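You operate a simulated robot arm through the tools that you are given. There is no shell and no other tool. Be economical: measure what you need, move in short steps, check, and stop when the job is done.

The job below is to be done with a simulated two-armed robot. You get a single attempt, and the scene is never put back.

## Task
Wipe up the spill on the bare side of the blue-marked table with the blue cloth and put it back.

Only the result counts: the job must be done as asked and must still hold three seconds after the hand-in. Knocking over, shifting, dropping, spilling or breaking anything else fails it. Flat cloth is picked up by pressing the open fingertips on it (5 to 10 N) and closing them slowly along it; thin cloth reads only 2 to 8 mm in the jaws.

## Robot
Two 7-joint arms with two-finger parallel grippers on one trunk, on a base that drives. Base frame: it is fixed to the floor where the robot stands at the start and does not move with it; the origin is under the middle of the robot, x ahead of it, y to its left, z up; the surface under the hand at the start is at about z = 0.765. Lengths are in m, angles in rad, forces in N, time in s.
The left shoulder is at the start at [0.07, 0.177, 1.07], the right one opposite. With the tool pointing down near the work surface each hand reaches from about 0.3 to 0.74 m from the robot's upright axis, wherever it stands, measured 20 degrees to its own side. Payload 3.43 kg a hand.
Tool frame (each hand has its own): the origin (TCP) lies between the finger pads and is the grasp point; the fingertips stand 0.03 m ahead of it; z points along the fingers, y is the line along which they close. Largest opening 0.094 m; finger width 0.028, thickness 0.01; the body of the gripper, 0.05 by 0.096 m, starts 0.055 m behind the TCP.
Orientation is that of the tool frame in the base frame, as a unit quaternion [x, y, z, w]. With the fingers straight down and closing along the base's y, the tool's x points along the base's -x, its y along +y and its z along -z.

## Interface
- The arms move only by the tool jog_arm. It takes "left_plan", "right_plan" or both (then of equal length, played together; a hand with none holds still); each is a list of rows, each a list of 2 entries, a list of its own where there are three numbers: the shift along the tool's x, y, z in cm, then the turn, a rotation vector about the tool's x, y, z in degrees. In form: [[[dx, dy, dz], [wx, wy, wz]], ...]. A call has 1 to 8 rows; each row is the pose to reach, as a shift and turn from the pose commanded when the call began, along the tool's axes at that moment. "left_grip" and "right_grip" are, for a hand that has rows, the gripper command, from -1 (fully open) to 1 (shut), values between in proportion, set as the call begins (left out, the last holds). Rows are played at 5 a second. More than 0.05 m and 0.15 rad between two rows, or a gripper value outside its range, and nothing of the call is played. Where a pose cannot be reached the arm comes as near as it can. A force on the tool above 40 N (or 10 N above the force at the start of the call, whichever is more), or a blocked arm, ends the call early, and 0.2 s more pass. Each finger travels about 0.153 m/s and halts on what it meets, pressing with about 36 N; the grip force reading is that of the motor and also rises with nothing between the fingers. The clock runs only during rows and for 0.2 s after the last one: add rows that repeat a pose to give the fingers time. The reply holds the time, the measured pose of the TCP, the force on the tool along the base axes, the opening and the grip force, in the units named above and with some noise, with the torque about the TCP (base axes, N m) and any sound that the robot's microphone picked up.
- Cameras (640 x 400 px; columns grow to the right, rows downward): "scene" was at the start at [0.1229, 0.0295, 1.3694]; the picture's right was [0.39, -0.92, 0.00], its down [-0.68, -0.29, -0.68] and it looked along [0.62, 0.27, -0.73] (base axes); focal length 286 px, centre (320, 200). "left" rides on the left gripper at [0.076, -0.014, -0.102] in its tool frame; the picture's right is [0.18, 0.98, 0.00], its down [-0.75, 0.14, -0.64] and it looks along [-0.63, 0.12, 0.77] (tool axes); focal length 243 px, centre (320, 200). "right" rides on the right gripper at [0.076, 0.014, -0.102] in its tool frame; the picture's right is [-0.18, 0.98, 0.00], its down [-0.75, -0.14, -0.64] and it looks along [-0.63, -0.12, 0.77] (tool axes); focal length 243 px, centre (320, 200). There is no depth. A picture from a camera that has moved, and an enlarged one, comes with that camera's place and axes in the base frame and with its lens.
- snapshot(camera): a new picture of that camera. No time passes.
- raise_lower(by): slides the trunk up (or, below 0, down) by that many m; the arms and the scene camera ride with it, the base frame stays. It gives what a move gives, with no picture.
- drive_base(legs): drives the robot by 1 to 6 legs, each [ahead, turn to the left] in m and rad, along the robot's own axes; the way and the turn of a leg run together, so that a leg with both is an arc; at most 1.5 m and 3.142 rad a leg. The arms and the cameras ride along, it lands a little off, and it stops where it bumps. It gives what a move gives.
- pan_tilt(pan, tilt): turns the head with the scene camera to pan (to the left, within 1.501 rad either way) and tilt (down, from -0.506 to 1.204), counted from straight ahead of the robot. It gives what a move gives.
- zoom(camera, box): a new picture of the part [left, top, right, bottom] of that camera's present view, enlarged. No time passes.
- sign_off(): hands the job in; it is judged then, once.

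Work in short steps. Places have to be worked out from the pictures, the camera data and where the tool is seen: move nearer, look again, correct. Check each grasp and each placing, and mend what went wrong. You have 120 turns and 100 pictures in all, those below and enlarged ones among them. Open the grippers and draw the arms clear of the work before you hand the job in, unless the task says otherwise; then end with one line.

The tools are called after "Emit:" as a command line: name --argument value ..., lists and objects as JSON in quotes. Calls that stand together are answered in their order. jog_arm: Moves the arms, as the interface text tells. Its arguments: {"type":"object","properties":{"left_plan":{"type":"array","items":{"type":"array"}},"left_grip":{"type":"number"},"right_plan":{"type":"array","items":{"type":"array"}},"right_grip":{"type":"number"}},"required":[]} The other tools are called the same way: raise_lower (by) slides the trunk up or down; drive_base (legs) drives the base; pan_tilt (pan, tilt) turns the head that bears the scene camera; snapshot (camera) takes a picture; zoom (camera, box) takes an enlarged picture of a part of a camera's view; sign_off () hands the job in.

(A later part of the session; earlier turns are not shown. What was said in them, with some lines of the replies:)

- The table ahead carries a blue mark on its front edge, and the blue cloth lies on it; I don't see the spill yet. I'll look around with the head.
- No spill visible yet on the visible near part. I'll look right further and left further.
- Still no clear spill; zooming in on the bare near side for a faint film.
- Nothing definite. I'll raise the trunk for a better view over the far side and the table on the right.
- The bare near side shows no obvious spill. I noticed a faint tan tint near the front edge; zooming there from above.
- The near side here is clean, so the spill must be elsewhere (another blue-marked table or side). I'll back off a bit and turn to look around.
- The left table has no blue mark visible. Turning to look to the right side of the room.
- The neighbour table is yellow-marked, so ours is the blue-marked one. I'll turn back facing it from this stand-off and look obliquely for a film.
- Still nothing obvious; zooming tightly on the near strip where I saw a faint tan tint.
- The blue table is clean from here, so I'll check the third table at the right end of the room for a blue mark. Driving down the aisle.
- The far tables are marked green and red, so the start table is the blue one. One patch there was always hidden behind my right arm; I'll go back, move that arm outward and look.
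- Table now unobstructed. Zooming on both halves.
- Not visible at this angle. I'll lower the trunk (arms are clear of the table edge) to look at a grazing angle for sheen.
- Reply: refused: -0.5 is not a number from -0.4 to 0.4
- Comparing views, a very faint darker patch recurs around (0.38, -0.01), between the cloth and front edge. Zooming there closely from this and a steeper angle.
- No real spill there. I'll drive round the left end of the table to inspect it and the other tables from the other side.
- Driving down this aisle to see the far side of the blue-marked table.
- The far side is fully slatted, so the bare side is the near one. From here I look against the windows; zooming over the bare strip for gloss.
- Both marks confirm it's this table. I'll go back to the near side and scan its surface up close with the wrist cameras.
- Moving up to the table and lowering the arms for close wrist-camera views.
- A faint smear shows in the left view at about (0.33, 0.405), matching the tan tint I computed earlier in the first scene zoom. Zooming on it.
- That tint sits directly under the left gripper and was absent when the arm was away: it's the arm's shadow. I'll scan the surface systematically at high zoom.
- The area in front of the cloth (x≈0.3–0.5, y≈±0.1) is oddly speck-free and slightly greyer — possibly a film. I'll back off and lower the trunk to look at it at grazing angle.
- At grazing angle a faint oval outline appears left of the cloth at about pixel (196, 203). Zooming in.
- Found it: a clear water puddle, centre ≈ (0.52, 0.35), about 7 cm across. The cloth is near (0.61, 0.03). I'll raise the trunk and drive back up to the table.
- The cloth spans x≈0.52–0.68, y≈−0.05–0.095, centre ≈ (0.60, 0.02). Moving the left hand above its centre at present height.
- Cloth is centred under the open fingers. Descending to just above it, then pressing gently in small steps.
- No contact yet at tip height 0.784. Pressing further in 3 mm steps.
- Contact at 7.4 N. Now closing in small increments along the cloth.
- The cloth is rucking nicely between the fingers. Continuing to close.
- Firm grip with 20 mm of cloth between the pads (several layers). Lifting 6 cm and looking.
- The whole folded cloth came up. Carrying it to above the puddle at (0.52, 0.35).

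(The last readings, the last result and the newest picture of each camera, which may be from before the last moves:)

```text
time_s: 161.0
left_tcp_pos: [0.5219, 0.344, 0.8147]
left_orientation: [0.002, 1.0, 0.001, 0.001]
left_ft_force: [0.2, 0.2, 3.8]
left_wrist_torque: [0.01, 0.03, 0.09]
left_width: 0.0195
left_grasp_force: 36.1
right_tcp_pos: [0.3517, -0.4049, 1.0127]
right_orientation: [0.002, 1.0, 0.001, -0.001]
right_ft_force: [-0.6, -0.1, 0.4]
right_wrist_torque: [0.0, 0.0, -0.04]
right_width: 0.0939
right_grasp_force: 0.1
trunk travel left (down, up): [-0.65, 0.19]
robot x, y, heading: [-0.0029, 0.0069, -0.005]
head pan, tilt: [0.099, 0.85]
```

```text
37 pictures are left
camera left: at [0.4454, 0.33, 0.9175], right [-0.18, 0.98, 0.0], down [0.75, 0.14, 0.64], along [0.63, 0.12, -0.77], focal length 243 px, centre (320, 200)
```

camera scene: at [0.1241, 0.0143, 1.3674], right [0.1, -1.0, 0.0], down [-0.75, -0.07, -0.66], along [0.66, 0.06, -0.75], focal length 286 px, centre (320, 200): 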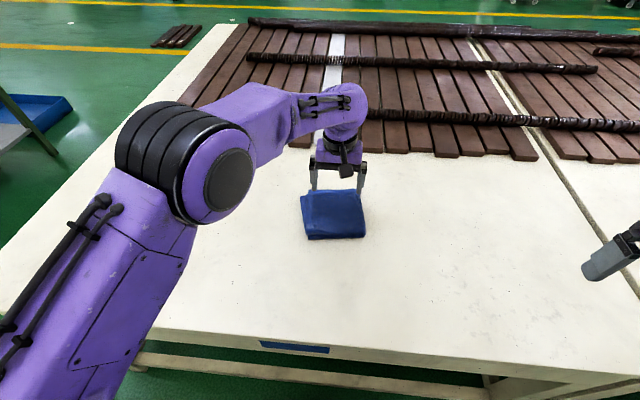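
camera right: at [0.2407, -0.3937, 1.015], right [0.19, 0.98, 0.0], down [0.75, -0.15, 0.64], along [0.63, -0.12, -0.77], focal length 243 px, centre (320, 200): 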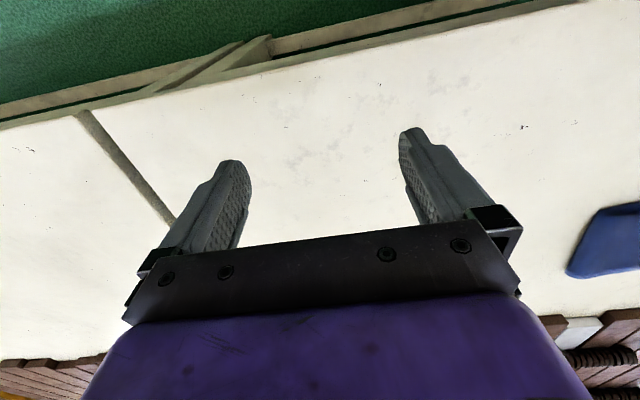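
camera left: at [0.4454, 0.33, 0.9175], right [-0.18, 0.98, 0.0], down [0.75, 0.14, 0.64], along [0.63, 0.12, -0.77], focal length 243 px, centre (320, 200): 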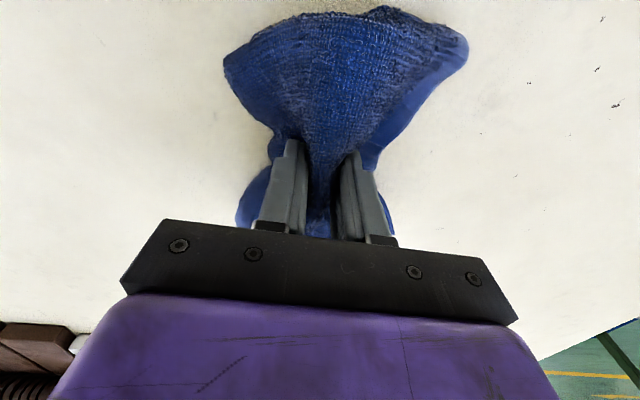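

Contact 3.8 N. Pressing 4 mm more and wiping back and forth over the puddle.

Emit:
jog_arm --left_plan '[[[0, 0, 0.5], [0, 0, 0]], [[-3, 0, 0.5], [0, 0, 0]], [[-5, 0, 0.5], [0, 0, 0]], [[-2, 0, 0.5], [0, 0, 0]], [[2, 0, 0.5], [0, 0, 0]], [[5, 0, 0.5], [0, 0, 0]], [[5, 2, 0.5], [0, 0, 0]], [[5, 4, 0.5], [0, 0, 0]]]'

Emit:
jog_arm --left_plan '[[[-3, 0, 0], [0, 0, 0]], [[-6, 0, 0], [0, 0, 0]], [[-9, 0, 0], [0, 0, 0]], [[-10, -3, 0], [0, 0, 0]], [[-10, -6, 0], [0, 0, 0]], [[-10, -8, 0], [0, 0, 0]], [[-7, -8, 0], [0, 0, 0]], [[-4, -8, 0], [0, 0, 0]]]'

Emit:
jog_arm --left_plan '[[[3, 0, 0], [0, 0, 0]], [[4, 2, 0], [0, 0, 0]], [[4, 4, 0], [0, 0, 0]], [[0, 4, 0], [0, 0, 0]], [[-4, 4, 0], [0, 0, 0]], [[-1, 7, 0], [0, 0, 0]], [[-1, 2, 0], [0, 0, 0]], [[-1, 4, 0], [0, 0, 0]]]'

Emit:
snapshot --camera "left"

```text
time_s: 162.8
left_tcp_pos: [0.4701, 0.3857, 0.8103]
left_orientation: [0.003, 1.0, 0.001, 0.001]
left_ft_force: [0.3, -4.2, 10.9]
left_wrist_torque: [-0.07, -0.03, 0.07]
left_width: 0.0197
left_grasp_force: 35.9
right_tcp_pos: [0.3514, -0.4056, 1.0119]
right_orientation: [0.001, 1.0, 0.001, 0.001]
right_ft_force: [-0.3, 0.0, -0.3]
right_wrist_torque: [0.01, 0.02, 0.01]
right_width: 0.0938
right_grasp_force: 0.0
trunk travel left (down, up): [-0.65, 0.19]
robot x, y, heading: [-0.0002, 0.0084, -0.007]
head pan, tilt: [0.099, 0.85]
```

```text
time_s: 164.6
left_tcp_pos: [0.5101, 0.3048, 0.8096]
left_orientation: [0.003, 1.0, 0.0, 0.001]
left_ft_force: [3.3, -1.2, 8.6]
left_wrist_torque: [0.01, -0.15, 0.09]
left_width: 0.0199
left_grasp_force: 35.7
right_tcp_pos: [0.351, -0.405, 1.0138]
right_orientation: [0.002, 1.0, 0.001, 0.001]
right_ft_force: [0.0, -0.1, 0.1]
right_wrist_torque: [-0.03, 0.01, 0.02]
right_width: 0.0938
right_grasp_force: 0.2
trunk travel left (down, up): [-0.65, 0.19]
robot x, y, heading: [-0.0042, 0.0111, -0.001]
head pan, tilt: [0.099, 0.85]
```

```text
time_s: 166.4
left_tcp_pos: [0.5216, 0.3441, 0.8094]
left_orientation: [0.003, 1.0, -0.001, 0.001]
left_ft_force: [1.3, -2.9, 7.6]
left_wrist_torque: [-0.07, -0.02, 0.09]
left_width: 0.0196
left_grasp_force: 36.0
right_tcp_pos: [0.3517, -0.4037, 1.0121]
right_orientation: [0.002, 1.0, 0.001, 0.001]
right_ft_force: [-0.3, 1.1, 0.7]
right_wrist_torque: [-0.02, 0.01, 0.02]
right_width: 0.0941
right_grasp_force: 0.2
trunk travel left (down, up): [-0.65, 0.19]
robot x, y, heading: [-0.004, 0.0056, -0.007]
head pan, tilt: [0.099, 0.85]
```

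```text
36 pictures are left
camera left: at [0.4451, 0.331, 0.9126], right [-0.18, 0.98, 0.0], down [0.75, 0.14, 0.64], along [0.63, 0.11, -0.76], focal length 243 px, centre (320, 200)
```

left: 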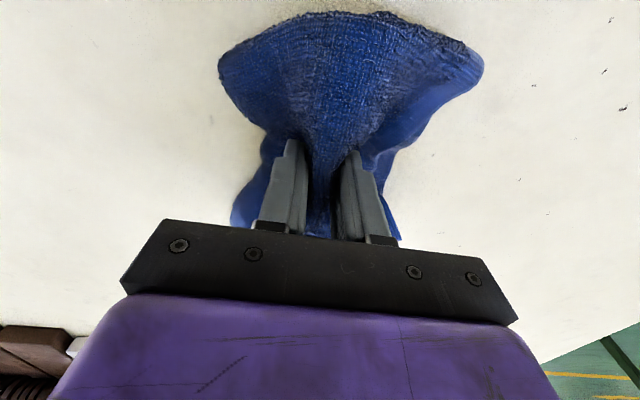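

Wiped. Before putting the cloth back I'll verify: lift the cloth, bring the arm back to its start-like pose, back off and lower the trunk for the same grazing view.

Emit:
jog_arm --left_plan '[[[0, 0, -4], [0, 0, 0]], [[0, 0, -8], [0, 0, 0]], [[2, 1.5, -12], [0, 0, 0]], [[5, 4, -14], [0, 0, 0]], [[8, 6.5, -16], [0, 0, 0]], [[11, 9, -19], [0, 0, 0]], [[14, 11, -22], [0, 0, 0]], [[14, 11, -22], [0, 0, 0]]]'

Emit:
drive_base --legs '[[-0.42, 0]]'

Emit:
raise_lower --by -0.4

Emit:
pan_tilt --pan 0.0 --tilt 0.3

Emit:
snapshot --camera "scene"

Emit:
zoom --camera "scene" --box '[136, 168, 248, 238]'

```text
time_s: 168.2
left_tcp_pos: [0.3846, 0.4558, 1.0292]
left_orientation: [0.002, 1.0, -0.001, 0.001]
left_ft_force: [0.8, 0.2, -0.8]
left_wrist_torque: [-0.04, 0.0, 0.13]
left_width: 0.02
left_grasp_force: 35.6
right_tcp_pos: [0.3526, -0.4027, 1.0138]
right_orientation: [0.002, 1.0, 0.001, -0.001]
right_ft_force: [0.0, 0.7, 1.4]
right_wrist_torque: [-0.04, -0.02, 0.01]
right_width: 0.0941
right_grasp_force: 0.2
trunk travel left (down, up): [-0.65, 0.19]
robot x, y, heading: [-0.0033, 0.0087, -0.0]
head pan, tilt: [0.099, 0.85]
```

```text
time_s: 170.8
left_tcp_pos: [-0.039, 0.4564, 1.03]
left_orientation: [0.001, 1.0, 0.0, 0.002]
left_ft_force: [-0.4, -0.6, 0.4]
left_wrist_torque: [-0.04, 0.01, 0.04]
left_width: 0.0195
left_grasp_force: 35.9
right_tcp_pos: [-0.0688, -0.4035, 1.0126]
right_orientation: [0.001, 1.0, 0.001, 0.0]
right_ft_force: [0.5, 0.1, 0.0]
right_wrist_torque: [-0.01, -0.01, -0.01]
right_width: 0.0939
right_grasp_force: 0.0
trunk travel left (down, up): [-0.65, 0.19]
robot x, y, heading: [-0.4216, 0.0083, -0.005]
head pan, tilt: [0.099, 0.85]
```

```text
time_s: 174.6
left_tcp_pos: [-0.0398, 0.4556, 0.6292]
left_orientation: [-0.001, 1.0, 0.001, 0.001]
left_ft_force: [0.2, 0.2, -0.3]
left_wrist_torque: [-0.02, 0.0, 0.08]
left_width: 0.0194
left_grasp_force: 35.8
right_tcp_pos: [-0.0687, -0.4016, 0.6121]
right_orientation: [0.0, 1.0, 0.001, 0.0]
right_ft_force: [0.3, -0.5, -0.3]
right_wrist_torque: [-0.03, 0.02, 0.0]
right_width: 0.0941
right_grasp_force: 0.0
trunk travel left (down, up): [-0.25, 0.59]
robot x, y, heading: [-0.4259, 0.0082, -0.001]
head pan, tilt: [0.099, 0.85]
```

```text
time_s: 175.6
left_tcp_pos: [-0.0396, 0.4568, 0.6293]
left_orientation: [0.001, 1.0, 0.001, 0.0]
left_ft_force: [-0.5, -0.2, 0.0]
left_wrist_torque: [-0.01, 0.02, 0.1]
left_width: 0.0197
left_grasp_force: 35.9
right_tcp_pos: [-0.0693, -0.4016, 0.6129]
right_orientation: [0.0, 1.0, 0.001, 0.0]
right_ft_force: [0.8, -0.3, 0.3]
right_wrist_torque: [-0.01, -0.06, 0.04]
right_width: 0.0944
right_grasp_force: 0.0
trunk travel left (down, up): [-0.25, 0.59]
robot x, y, heading: [-0.4267, 0.0112, 0.001]
head pan, tilt: [0.0, 0.3]
```

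```text
35 pictures are left
camera scene: at [-0.2837, 0.0082, 1.0157], right [0.0, -1.0, 0.0], down [-0.3, 0.0, -0.95], along [0.95, 0.0, -0.3], focal length 286 px, centre (320, 200)
```

scene: 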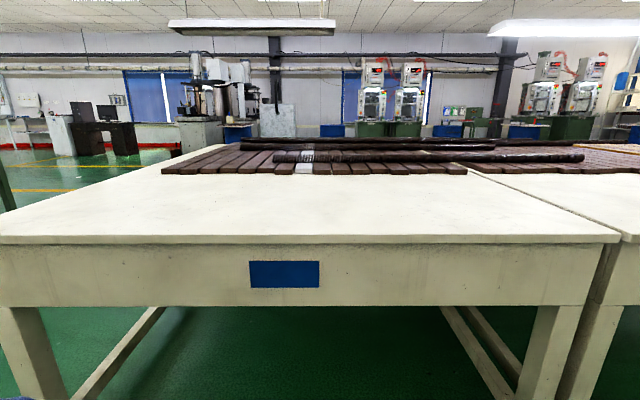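

```text
5.71 times, centred on (192, 203) of scene
camera zoom: at [-0.2837, 0.0082, 1.0157], right [0.0, -1.0, 0.0], down [-0.3, 0.0, -0.95], along [0.95, 0.0, -0.3], focal length 1637 px, centre (1051, 183)
```

zoom: 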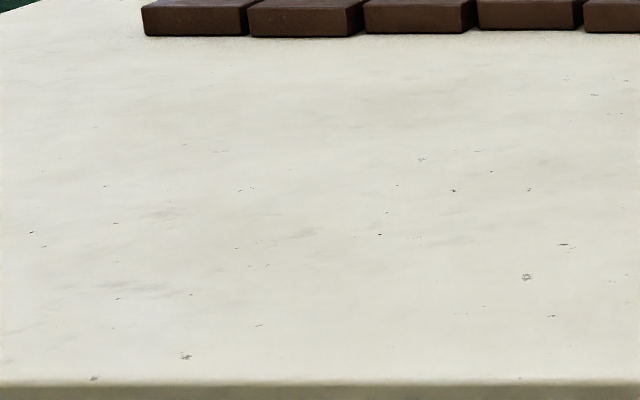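

The puddle outline is gone. A closer look at the spot and the rest of the strip for leftovers.

Emit:
zoom --camera "scene" --box '[172, 183, 236, 223]'

Emit:
zoom --camera "scene" --box '[240, 165, 368, 245]'

Emit:
zoom --camera "scene" --box '[360, 165, 488, 245]'

Emit:
zoom --camera "scene" --box '[30, 165, 158, 245]'

```text
10.00 times, centred on (204, 203) of scene
camera zoom: at [-0.2837, 0.0082, 1.0157], right [0.0, -1.0, 0.0], down [-0.3, 0.0, -0.95], along [0.95, 0.0, -0.3], focal length 2865 px, centre (1480, 170)
```

zoom: 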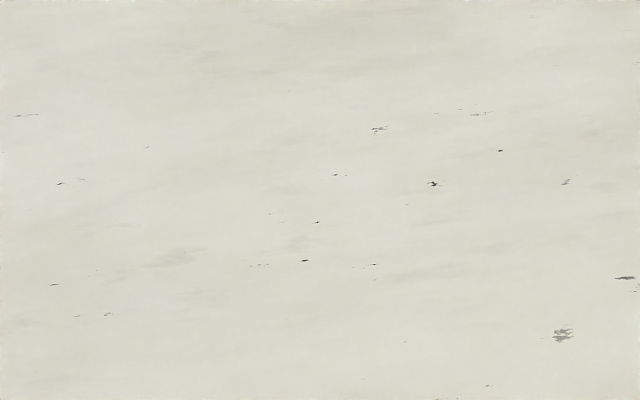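

```text
5.00 times, centred on (304, 205) of scene
camera zoom: at [-0.2837, 0.0082, 1.0157], right [0.0, -1.0, 0.0], down [-0.3, 0.0, -0.95], along [0.95, 0.0, -0.3], focal length 1432 px, centre (400, 175)
```

zoom: 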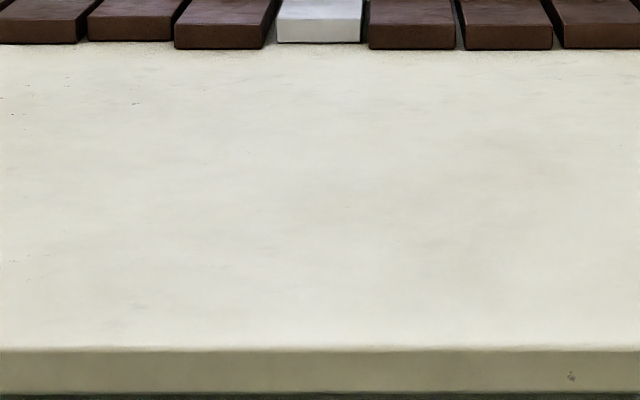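

```text
5.00 times, centred on (424, 205) of scene
camera zoom: at [-0.2837, 0.0082, 1.0157], right [0.0, -1.0, 0.0], down [-0.3, 0.0, -0.95], along [0.95, 0.0, -0.3], focal length 1432 px, centre (-200, 175)
```

zoom: 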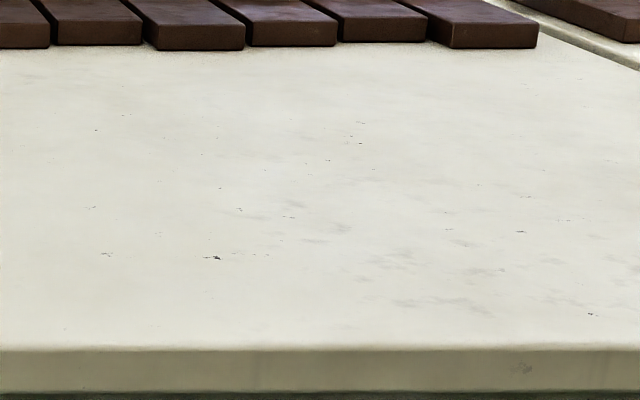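

```text
5.00 times, centred on (94, 205) of scene
camera zoom: at [-0.2837, 0.0082, 1.0157], right [0.0, -1.0, 0.0], down [-0.3, 0.0, -0.95], along [0.95, 0.0, -0.3], focal length 1432 px, centre (1450, 175)
```

zoom: 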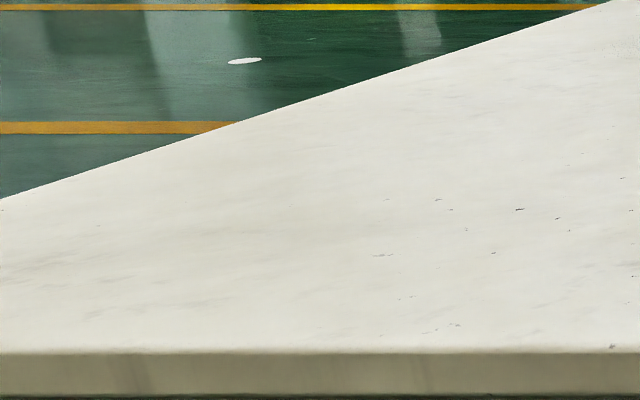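

All clean. Returning to put the cloth back with the TCP at its pick point (0.600, 0.020).

Emit:
raise_lower --by 0.4

Emit:
drive_base --legs '[[0.42, 0]]'

Emit:
jog_arm --left_plan '[[[-2.2, -4.3, 0], [0, 0, 0]], [[-4.4, -8.6, 0], [0, 0, 0]], [[-6.6, -12.9, 0], [0, 0, 0]], [[-8.8, -17.2, 0], [0, 0, 0]], [[-11, -21.5, 0], [0, 0, 0]], [[-13.2, -25.8, 0], [0, 0, 0]], [[-15.4, -30.1, 0], [0, 0, 0]], [[-17.6, -34.4, 0], [0, 0, 0]]]'

```text
time_s: 179.4
left_tcp_pos: [-0.0386, 0.4556, 1.0298]
left_orientation: [0.0, 1.0, -0.001, -0.001]
left_ft_force: [-0.3, 0.1, -0.9]
left_wrist_torque: [-0.02, 0.01, 0.07]
left_width: 0.0195
left_grasp_force: 35.7
right_tcp_pos: [-0.0707, -0.4023, 1.0125]
right_orientation: [0.0, 1.0, 0.0, 0.0]
right_ft_force: [-0.1, 1.6, 0.1]
right_wrist_torque: [-0.02, -0.03, -0.01]
right_width: 0.094
right_grasp_force: 0.0
trunk travel left (down, up): [-0.65, 0.19]
robot x, y, heading: [-0.4284, 0.0094, -0.003]
head pan, tilt: [0.0, 0.3]
```

```text
time_s: 182.0
left_tcp_pos: [0.3792, 0.455, 1.0295]
left_orientation: [0.001, 1.0, 0.0, 0.0]
left_ft_force: [0.1, -0.5, -1.5]
left_wrist_torque: [0.02, -0.03, 0.06]
left_width: 0.0195
left_grasp_force: 35.7
right_tcp_pos: [0.349, -0.4051, 1.0127]
right_orientation: [0.0, 1.0, 0.002, 0.0]
right_ft_force: [-0.7, -0.1, -0.1]
right_wrist_torque: [-0.02, 0.01, 0.02]
right_width: 0.0943
right_grasp_force: 0.2
trunk travel left (down, up): [-0.65, 0.19]
robot x, y, heading: [-0.009, 0.0112, -0.002]
head pan, tilt: [0.0, 0.3]
```

```text
time_s: 183.8
left_tcp_pos: [0.5579, 0.1092, 1.0269]
left_orientation: [0.001, 1.0, 0.001, 0.0]
left_ft_force: [0.3, 0.1, 0.2]
left_wrist_torque: [0.03, -0.01, 0.07]
left_width: 0.0198
left_grasp_force: 35.9
right_tcp_pos: [0.3494, -0.4054, 1.0113]
right_orientation: [0.0, 1.0, 0.002, -0.001]
right_ft_force: [0.0, -0.2, 0.5]
right_wrist_torque: [0.01, -0.02, -0.05]
right_width: 0.0941
right_grasp_force: 0.0
trunk travel left (down, up): [-0.65, 0.19]
robot x, y, heading: [-0.0089, 0.0081, 0.001]
head pan, tilt: [0.0, 0.3]
```

Finishing the transfer over the pick point and lowering to touch.

Emit:
jog_arm --left_plan '[[[-2.1, -4.4, 0], [0, 0, 0]], [[-4.3, -8.9, 0], [0, 0, 0]], [[-4.3, -8.9, 5], [0, 0, 0]], [[-4.3, -8.9, 10], [0, 0, 0]], [[-4.3, -8.9, 15], [0, 0, 0]], [[-4.3, -8.9, 19], [0, 0, 0]], [[-4.3, -8.9, 21.3], [0, 0, 0]], [[-4.3, -8.9, 21.6], [0, 0, 0]]]'

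Emit:
pan_tilt --pan 0.1 --tilt 0.85

Emit:
snapshot --camera "left"

```text
time_s: 185.6
left_tcp_pos: [0.5961, 0.0206, 0.8137]
left_orientation: [0.001, 1.0, 0.0, 0.002]
left_ft_force: [1.0, -0.4, 9.0]
left_wrist_torque: [0.07, -0.03, 0.0]
left_width: 0.0196
left_grasp_force: 35.7
right_tcp_pos: [0.3467, -0.4044, 1.0139]
right_orientation: [0.001, 1.0, 0.001, 0.001]
right_ft_force: [-0.3, 0.7, -0.5]
right_wrist_torque: [-0.03, -0.01, 0.03]
right_width: 0.0941
right_grasp_force: 0.1
trunk travel left (down, up): [-0.65, 0.19]
robot x, y, heading: [-0.007, 0.0084, -0.002]
head pan, tilt: [0.0, 0.3]
```

```text
time_s: 186.6
left_tcp_pos: [0.5966, 0.0214, 0.8129]
left_orientation: [0.001, 1.0, 0.001, 0.001]
left_ft_force: [2.3, 0.0, 10.9]
left_wrist_torque: [0.07, -0.03, 0.02]
left_width: 0.0197
left_grasp_force: 36.1
right_tcp_pos: [0.3484, -0.4044, 1.013]
right_orientation: [0.001, 1.0, 0.001, 0.001]
right_ft_force: [-0.4, -0.3, -0.1]
right_wrist_torque: [0.02, -0.01, 0.02]
right_width: 0.0941
right_grasp_force: 0.0
trunk travel left (down, up): [-0.65, 0.19]
robot x, y, heading: [-0.005, 0.0098, -0.004]
head pan, tilt: [0.099, 0.85]
```

```text
29 pictures are left
camera left: at [0.5195, 0.0075, 0.9155], right [-0.18, 0.98, 0.0], down [0.75, 0.14, 0.64], along [0.63, 0.12, -0.77], focal length 243 px, centre (320, 200)
```

left: 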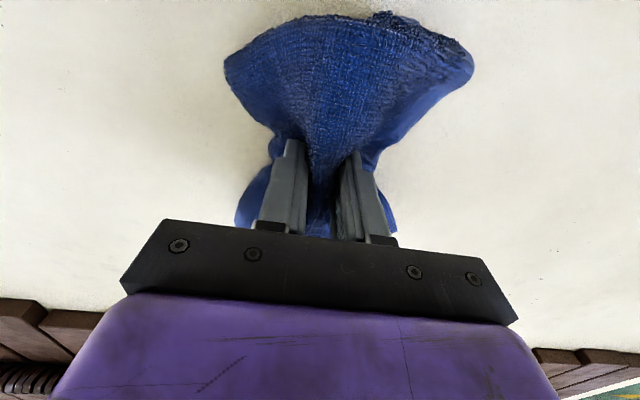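

In place with 9–10 N contact. Opening in steps so the fingers spread the cloth again.

Emit:
jog_arm --left_plan '[[[-0.3, 0, 0.1], [0, 0, 0]], [[-0.3, 0, 0.1], [0, 0, 0]]]' --left_grip 0.3

Emit:
jog_arm --left_plan '[[[0, 0, 0.1], [0, 0, 0]], [[0, 0, 0.2], [0, 0, 0]]]' --left_grip -0.1

Emit:
jog_arm --left_plan '[[[0, 0, 0.1], [0, 0, 0]], [[0, 0, 0.1], [0, 0, 0]]]' --left_grip -0.5

Emit:
jog_arm --left_plan '[[[0, 0, 0], [0, 0, 0]], [[0, 0, 0], [0, 0, 0]]]' --left_grip -1

Emit:
snapshot --camera "left"

```text
time_s: 187.2
left_tcp_pos: [0.6008, 0.0216, 0.8118]
left_orientation: [0.001, 1.0, 0.001, 0.001]
left_ft_force: [0.6, 0.9, 4.6]
left_wrist_torque: [0.06, -0.04, 0.02]
left_width: 0.0289
left_grasp_force: 4.7
right_tcp_pos: [0.347, -0.4038, 1.013]
right_orientation: [0.0, 1.0, 0.001, 0.0]
right_ft_force: [-0.5, -0.4, 0.2]
right_wrist_torque: [0.01, 0.02, -0.01]
right_width: 0.094
right_grasp_force: 0.1
trunk travel left (down, up): [-0.65, 0.19]
robot x, y, heading: [-0.0113, 0.0078, -0.0]
head pan, tilt: [0.099, 0.85]
```

```text
time_s: 187.8
left_tcp_pos: [0.599, 0.022, 0.8098]
left_orientation: [0.001, 1.0, 0.001, 0.001]
left_ft_force: [-0.5, 1.2, 4.4]
left_wrist_torque: [0.05, 0.0, 0.01]
left_width: 0.0517
left_grasp_force: 0.0
right_tcp_pos: [0.3478, -0.4038, 1.0127]
right_orientation: [0.001, 1.0, 0.0, 0.0]
right_ft_force: [0.3, 0.3, 0.0]
right_wrist_torque: [0.0, -0.03, 0.02]
right_width: 0.0938
right_grasp_force: 0.0
trunk travel left (down, up): [-0.65, 0.19]
robot x, y, heading: [-0.0102, 0.0091, -0.002]
head pan, tilt: [0.099, 0.85]
```

```text
time_s: 188.4
left_tcp_pos: [0.5992, 0.0216, 0.8097]
left_orientation: [0.0, 1.0, 0.0, 0.001]
left_ft_force: [-1.2, 0.9, 4.1]
left_wrist_torque: [0.02, 0.02, 0.0]
left_width: 0.0697
left_grasp_force: 0.0
right_tcp_pos: [0.3487, -0.404, 1.0131]
right_orientation: [0.001, 1.0, 0.001, -0.001]
right_ft_force: [-0.4, -0.2, -0.7]
right_wrist_torque: [-0.01, -0.02, 0.03]
right_width: 0.0941
right_grasp_force: 0.0
trunk travel left (down, up): [-0.65, 0.19]
robot x, y, heading: [-0.0091, 0.0073, -0.007]
head pan, tilt: [0.099, 0.85]
```

```text
time_s: 189.0
left_tcp_pos: [0.6004, 0.0204, 0.8095]
left_orientation: [0.0, 1.0, 0.001, 0.001]
left_ft_force: [-1.5, 0.3, 2.9]
left_wrist_torque: [-0.08, -0.03, -0.02]
left_width: 0.0937
left_grasp_force: 0.1
right_tcp_pos: [0.3487, -0.4039, 1.0126]
right_orientation: [0.001, 1.0, 0.001, 0.0]
right_ft_force: [-0.3, -0.3, 0.0]
right_wrist_torque: [0.0, 0.0, 0.03]
right_width: 0.0941
right_grasp_force: 0.1
trunk travel left (down, up): [-0.65, 0.19]
robot x, y, heading: [-0.0085, 0.0123, 0.002]
head pan, tilt: [0.099, 0.85]
```

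```text
28 pictures are left
camera left: at [0.524, 0.0069, 0.9121], right [-0.18, 0.98, 0.0], down [0.75, 0.14, 0.64], along [0.63, 0.12, -0.77], focal length 243 px, centre (320, 200)
```

left: 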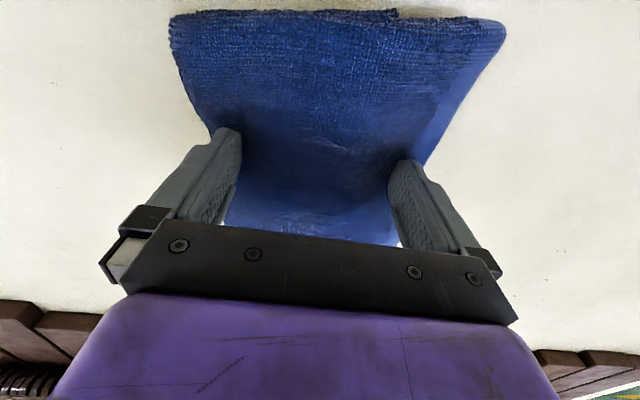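

The cloth has spread almost as it was. Lifting straight up and drawing the arm back to its start side.

Emit:
jog_arm --left_plan '[[[0, 0, -1], [0, 0, 0]], [[0, 0, -4], [0, 0, 0]], [[0, 0, -9], [0, 0, 0]], [[0, 0, -14], [0, 0, 0]], [[0, 0, -18], [0, 0, 0]], [[0, 0, -22], [0, 0, 0]], [[2.2, 4.3, -22], [0, 0, 0]], [[4.4, 8.6, -22], [0, 0, 0]]]'

Emit:
jog_arm --left_plan '[[[2.2, 4.3, 0], [0, 0, 0]], [[4.4, 8.6, 0], [0, 0, 0]], [[6.6, 12.9, 0], [0, 0, 0]], [[8.8, 17.2, 0], [0, 0, 0]], [[11, 21.5, 0], [0, 0, 0]], [[13.2, 25.8, 0], [0, 0, 0]], [[15.4, 30.1, 0], [0, 0, 0]], [[17.6, 34.4, 0], [0, 0, 0]]]'

Emit:
zoom --camera "scene" --box '[160, 60, 480, 260]'

```text
time_s: 190.8
left_tcp_pos: [0.5548, 0.1115, 1.0283]
left_orientation: [0.002, 1.0, 0.0, 0.001]
left_ft_force: [0.2, 0.7, -0.4]
left_wrist_torque: [-0.02, -0.01, -0.03]
left_width: 0.0942
left_grasp_force: 0.1
right_tcp_pos: [0.3473, -0.4024, 1.0134]
right_orientation: [0.001, 1.0, 0.001, 0.001]
right_ft_force: [-0.6, -0.3, 0.3]
right_wrist_torque: [0.0, 0.0, 0.01]
right_width: 0.0941
right_grasp_force: 0.0
trunk travel left (down, up): [-0.65, 0.19]
robot x, y, heading: [-0.0109, 0.0121, -0.007]
head pan, tilt: [0.099, 0.85]
```

```text
time_s: 192.6
left_tcp_pos: [0.3818, 0.4504, 1.0311]
left_orientation: [0.0, 1.0, 0.0, 0.001]
left_ft_force: [-0.9, 0.2, 0.6]
left_wrist_torque: [-0.02, -0.01, -0.03]
left_width: 0.0939
left_grasp_force: 0.1
right_tcp_pos: [0.3478, -0.4042, 1.0132]
right_orientation: [0.001, 1.0, 0.001, -0.001]
right_ft_force: [-0.3, -0.6, -0.4]
right_wrist_torque: [-0.04, -0.04, 0.04]
right_width: 0.0937
right_grasp_force: 0.0
trunk travel left (down, up): [-0.65, 0.19]
robot x, y, heading: [-0.0078, 0.0086, -0.007]
head pan, tilt: [0.099, 0.85]
```

```text
2.00 times, centred on (320, 160) of scene
camera zoom: at [0.1182, 0.0154, 1.3675], right [0.1, -1.0, 0.0], down [-0.75, -0.07, -0.66], along [0.66, 0.06, -0.75], focal length 573 px, centre (320, 280)
```

zoom: 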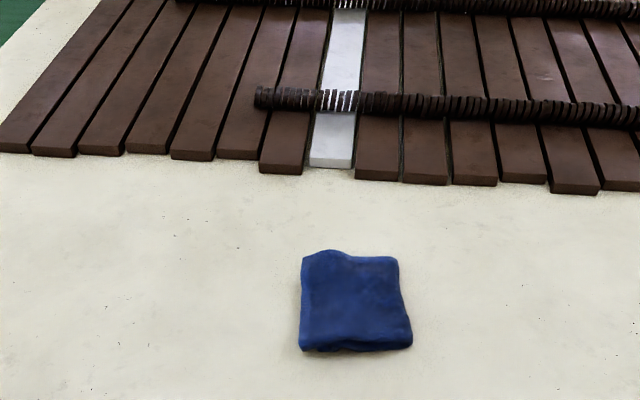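

The cloth lies flat within about 1 cm of its original place, the puddle is gone, and both hands are open and clear. Handing in.

Emit:
sign_off

```text
The job is handed in.
```

I wiped up the spill, a clear puddle about 7 cm across on the bare near side of the blue-marked table. A low-angle close-up afterwards showed no trace of it. The blue cloth is back within about 1 cm of where it lay, still folded, and both grippers are open and clear.
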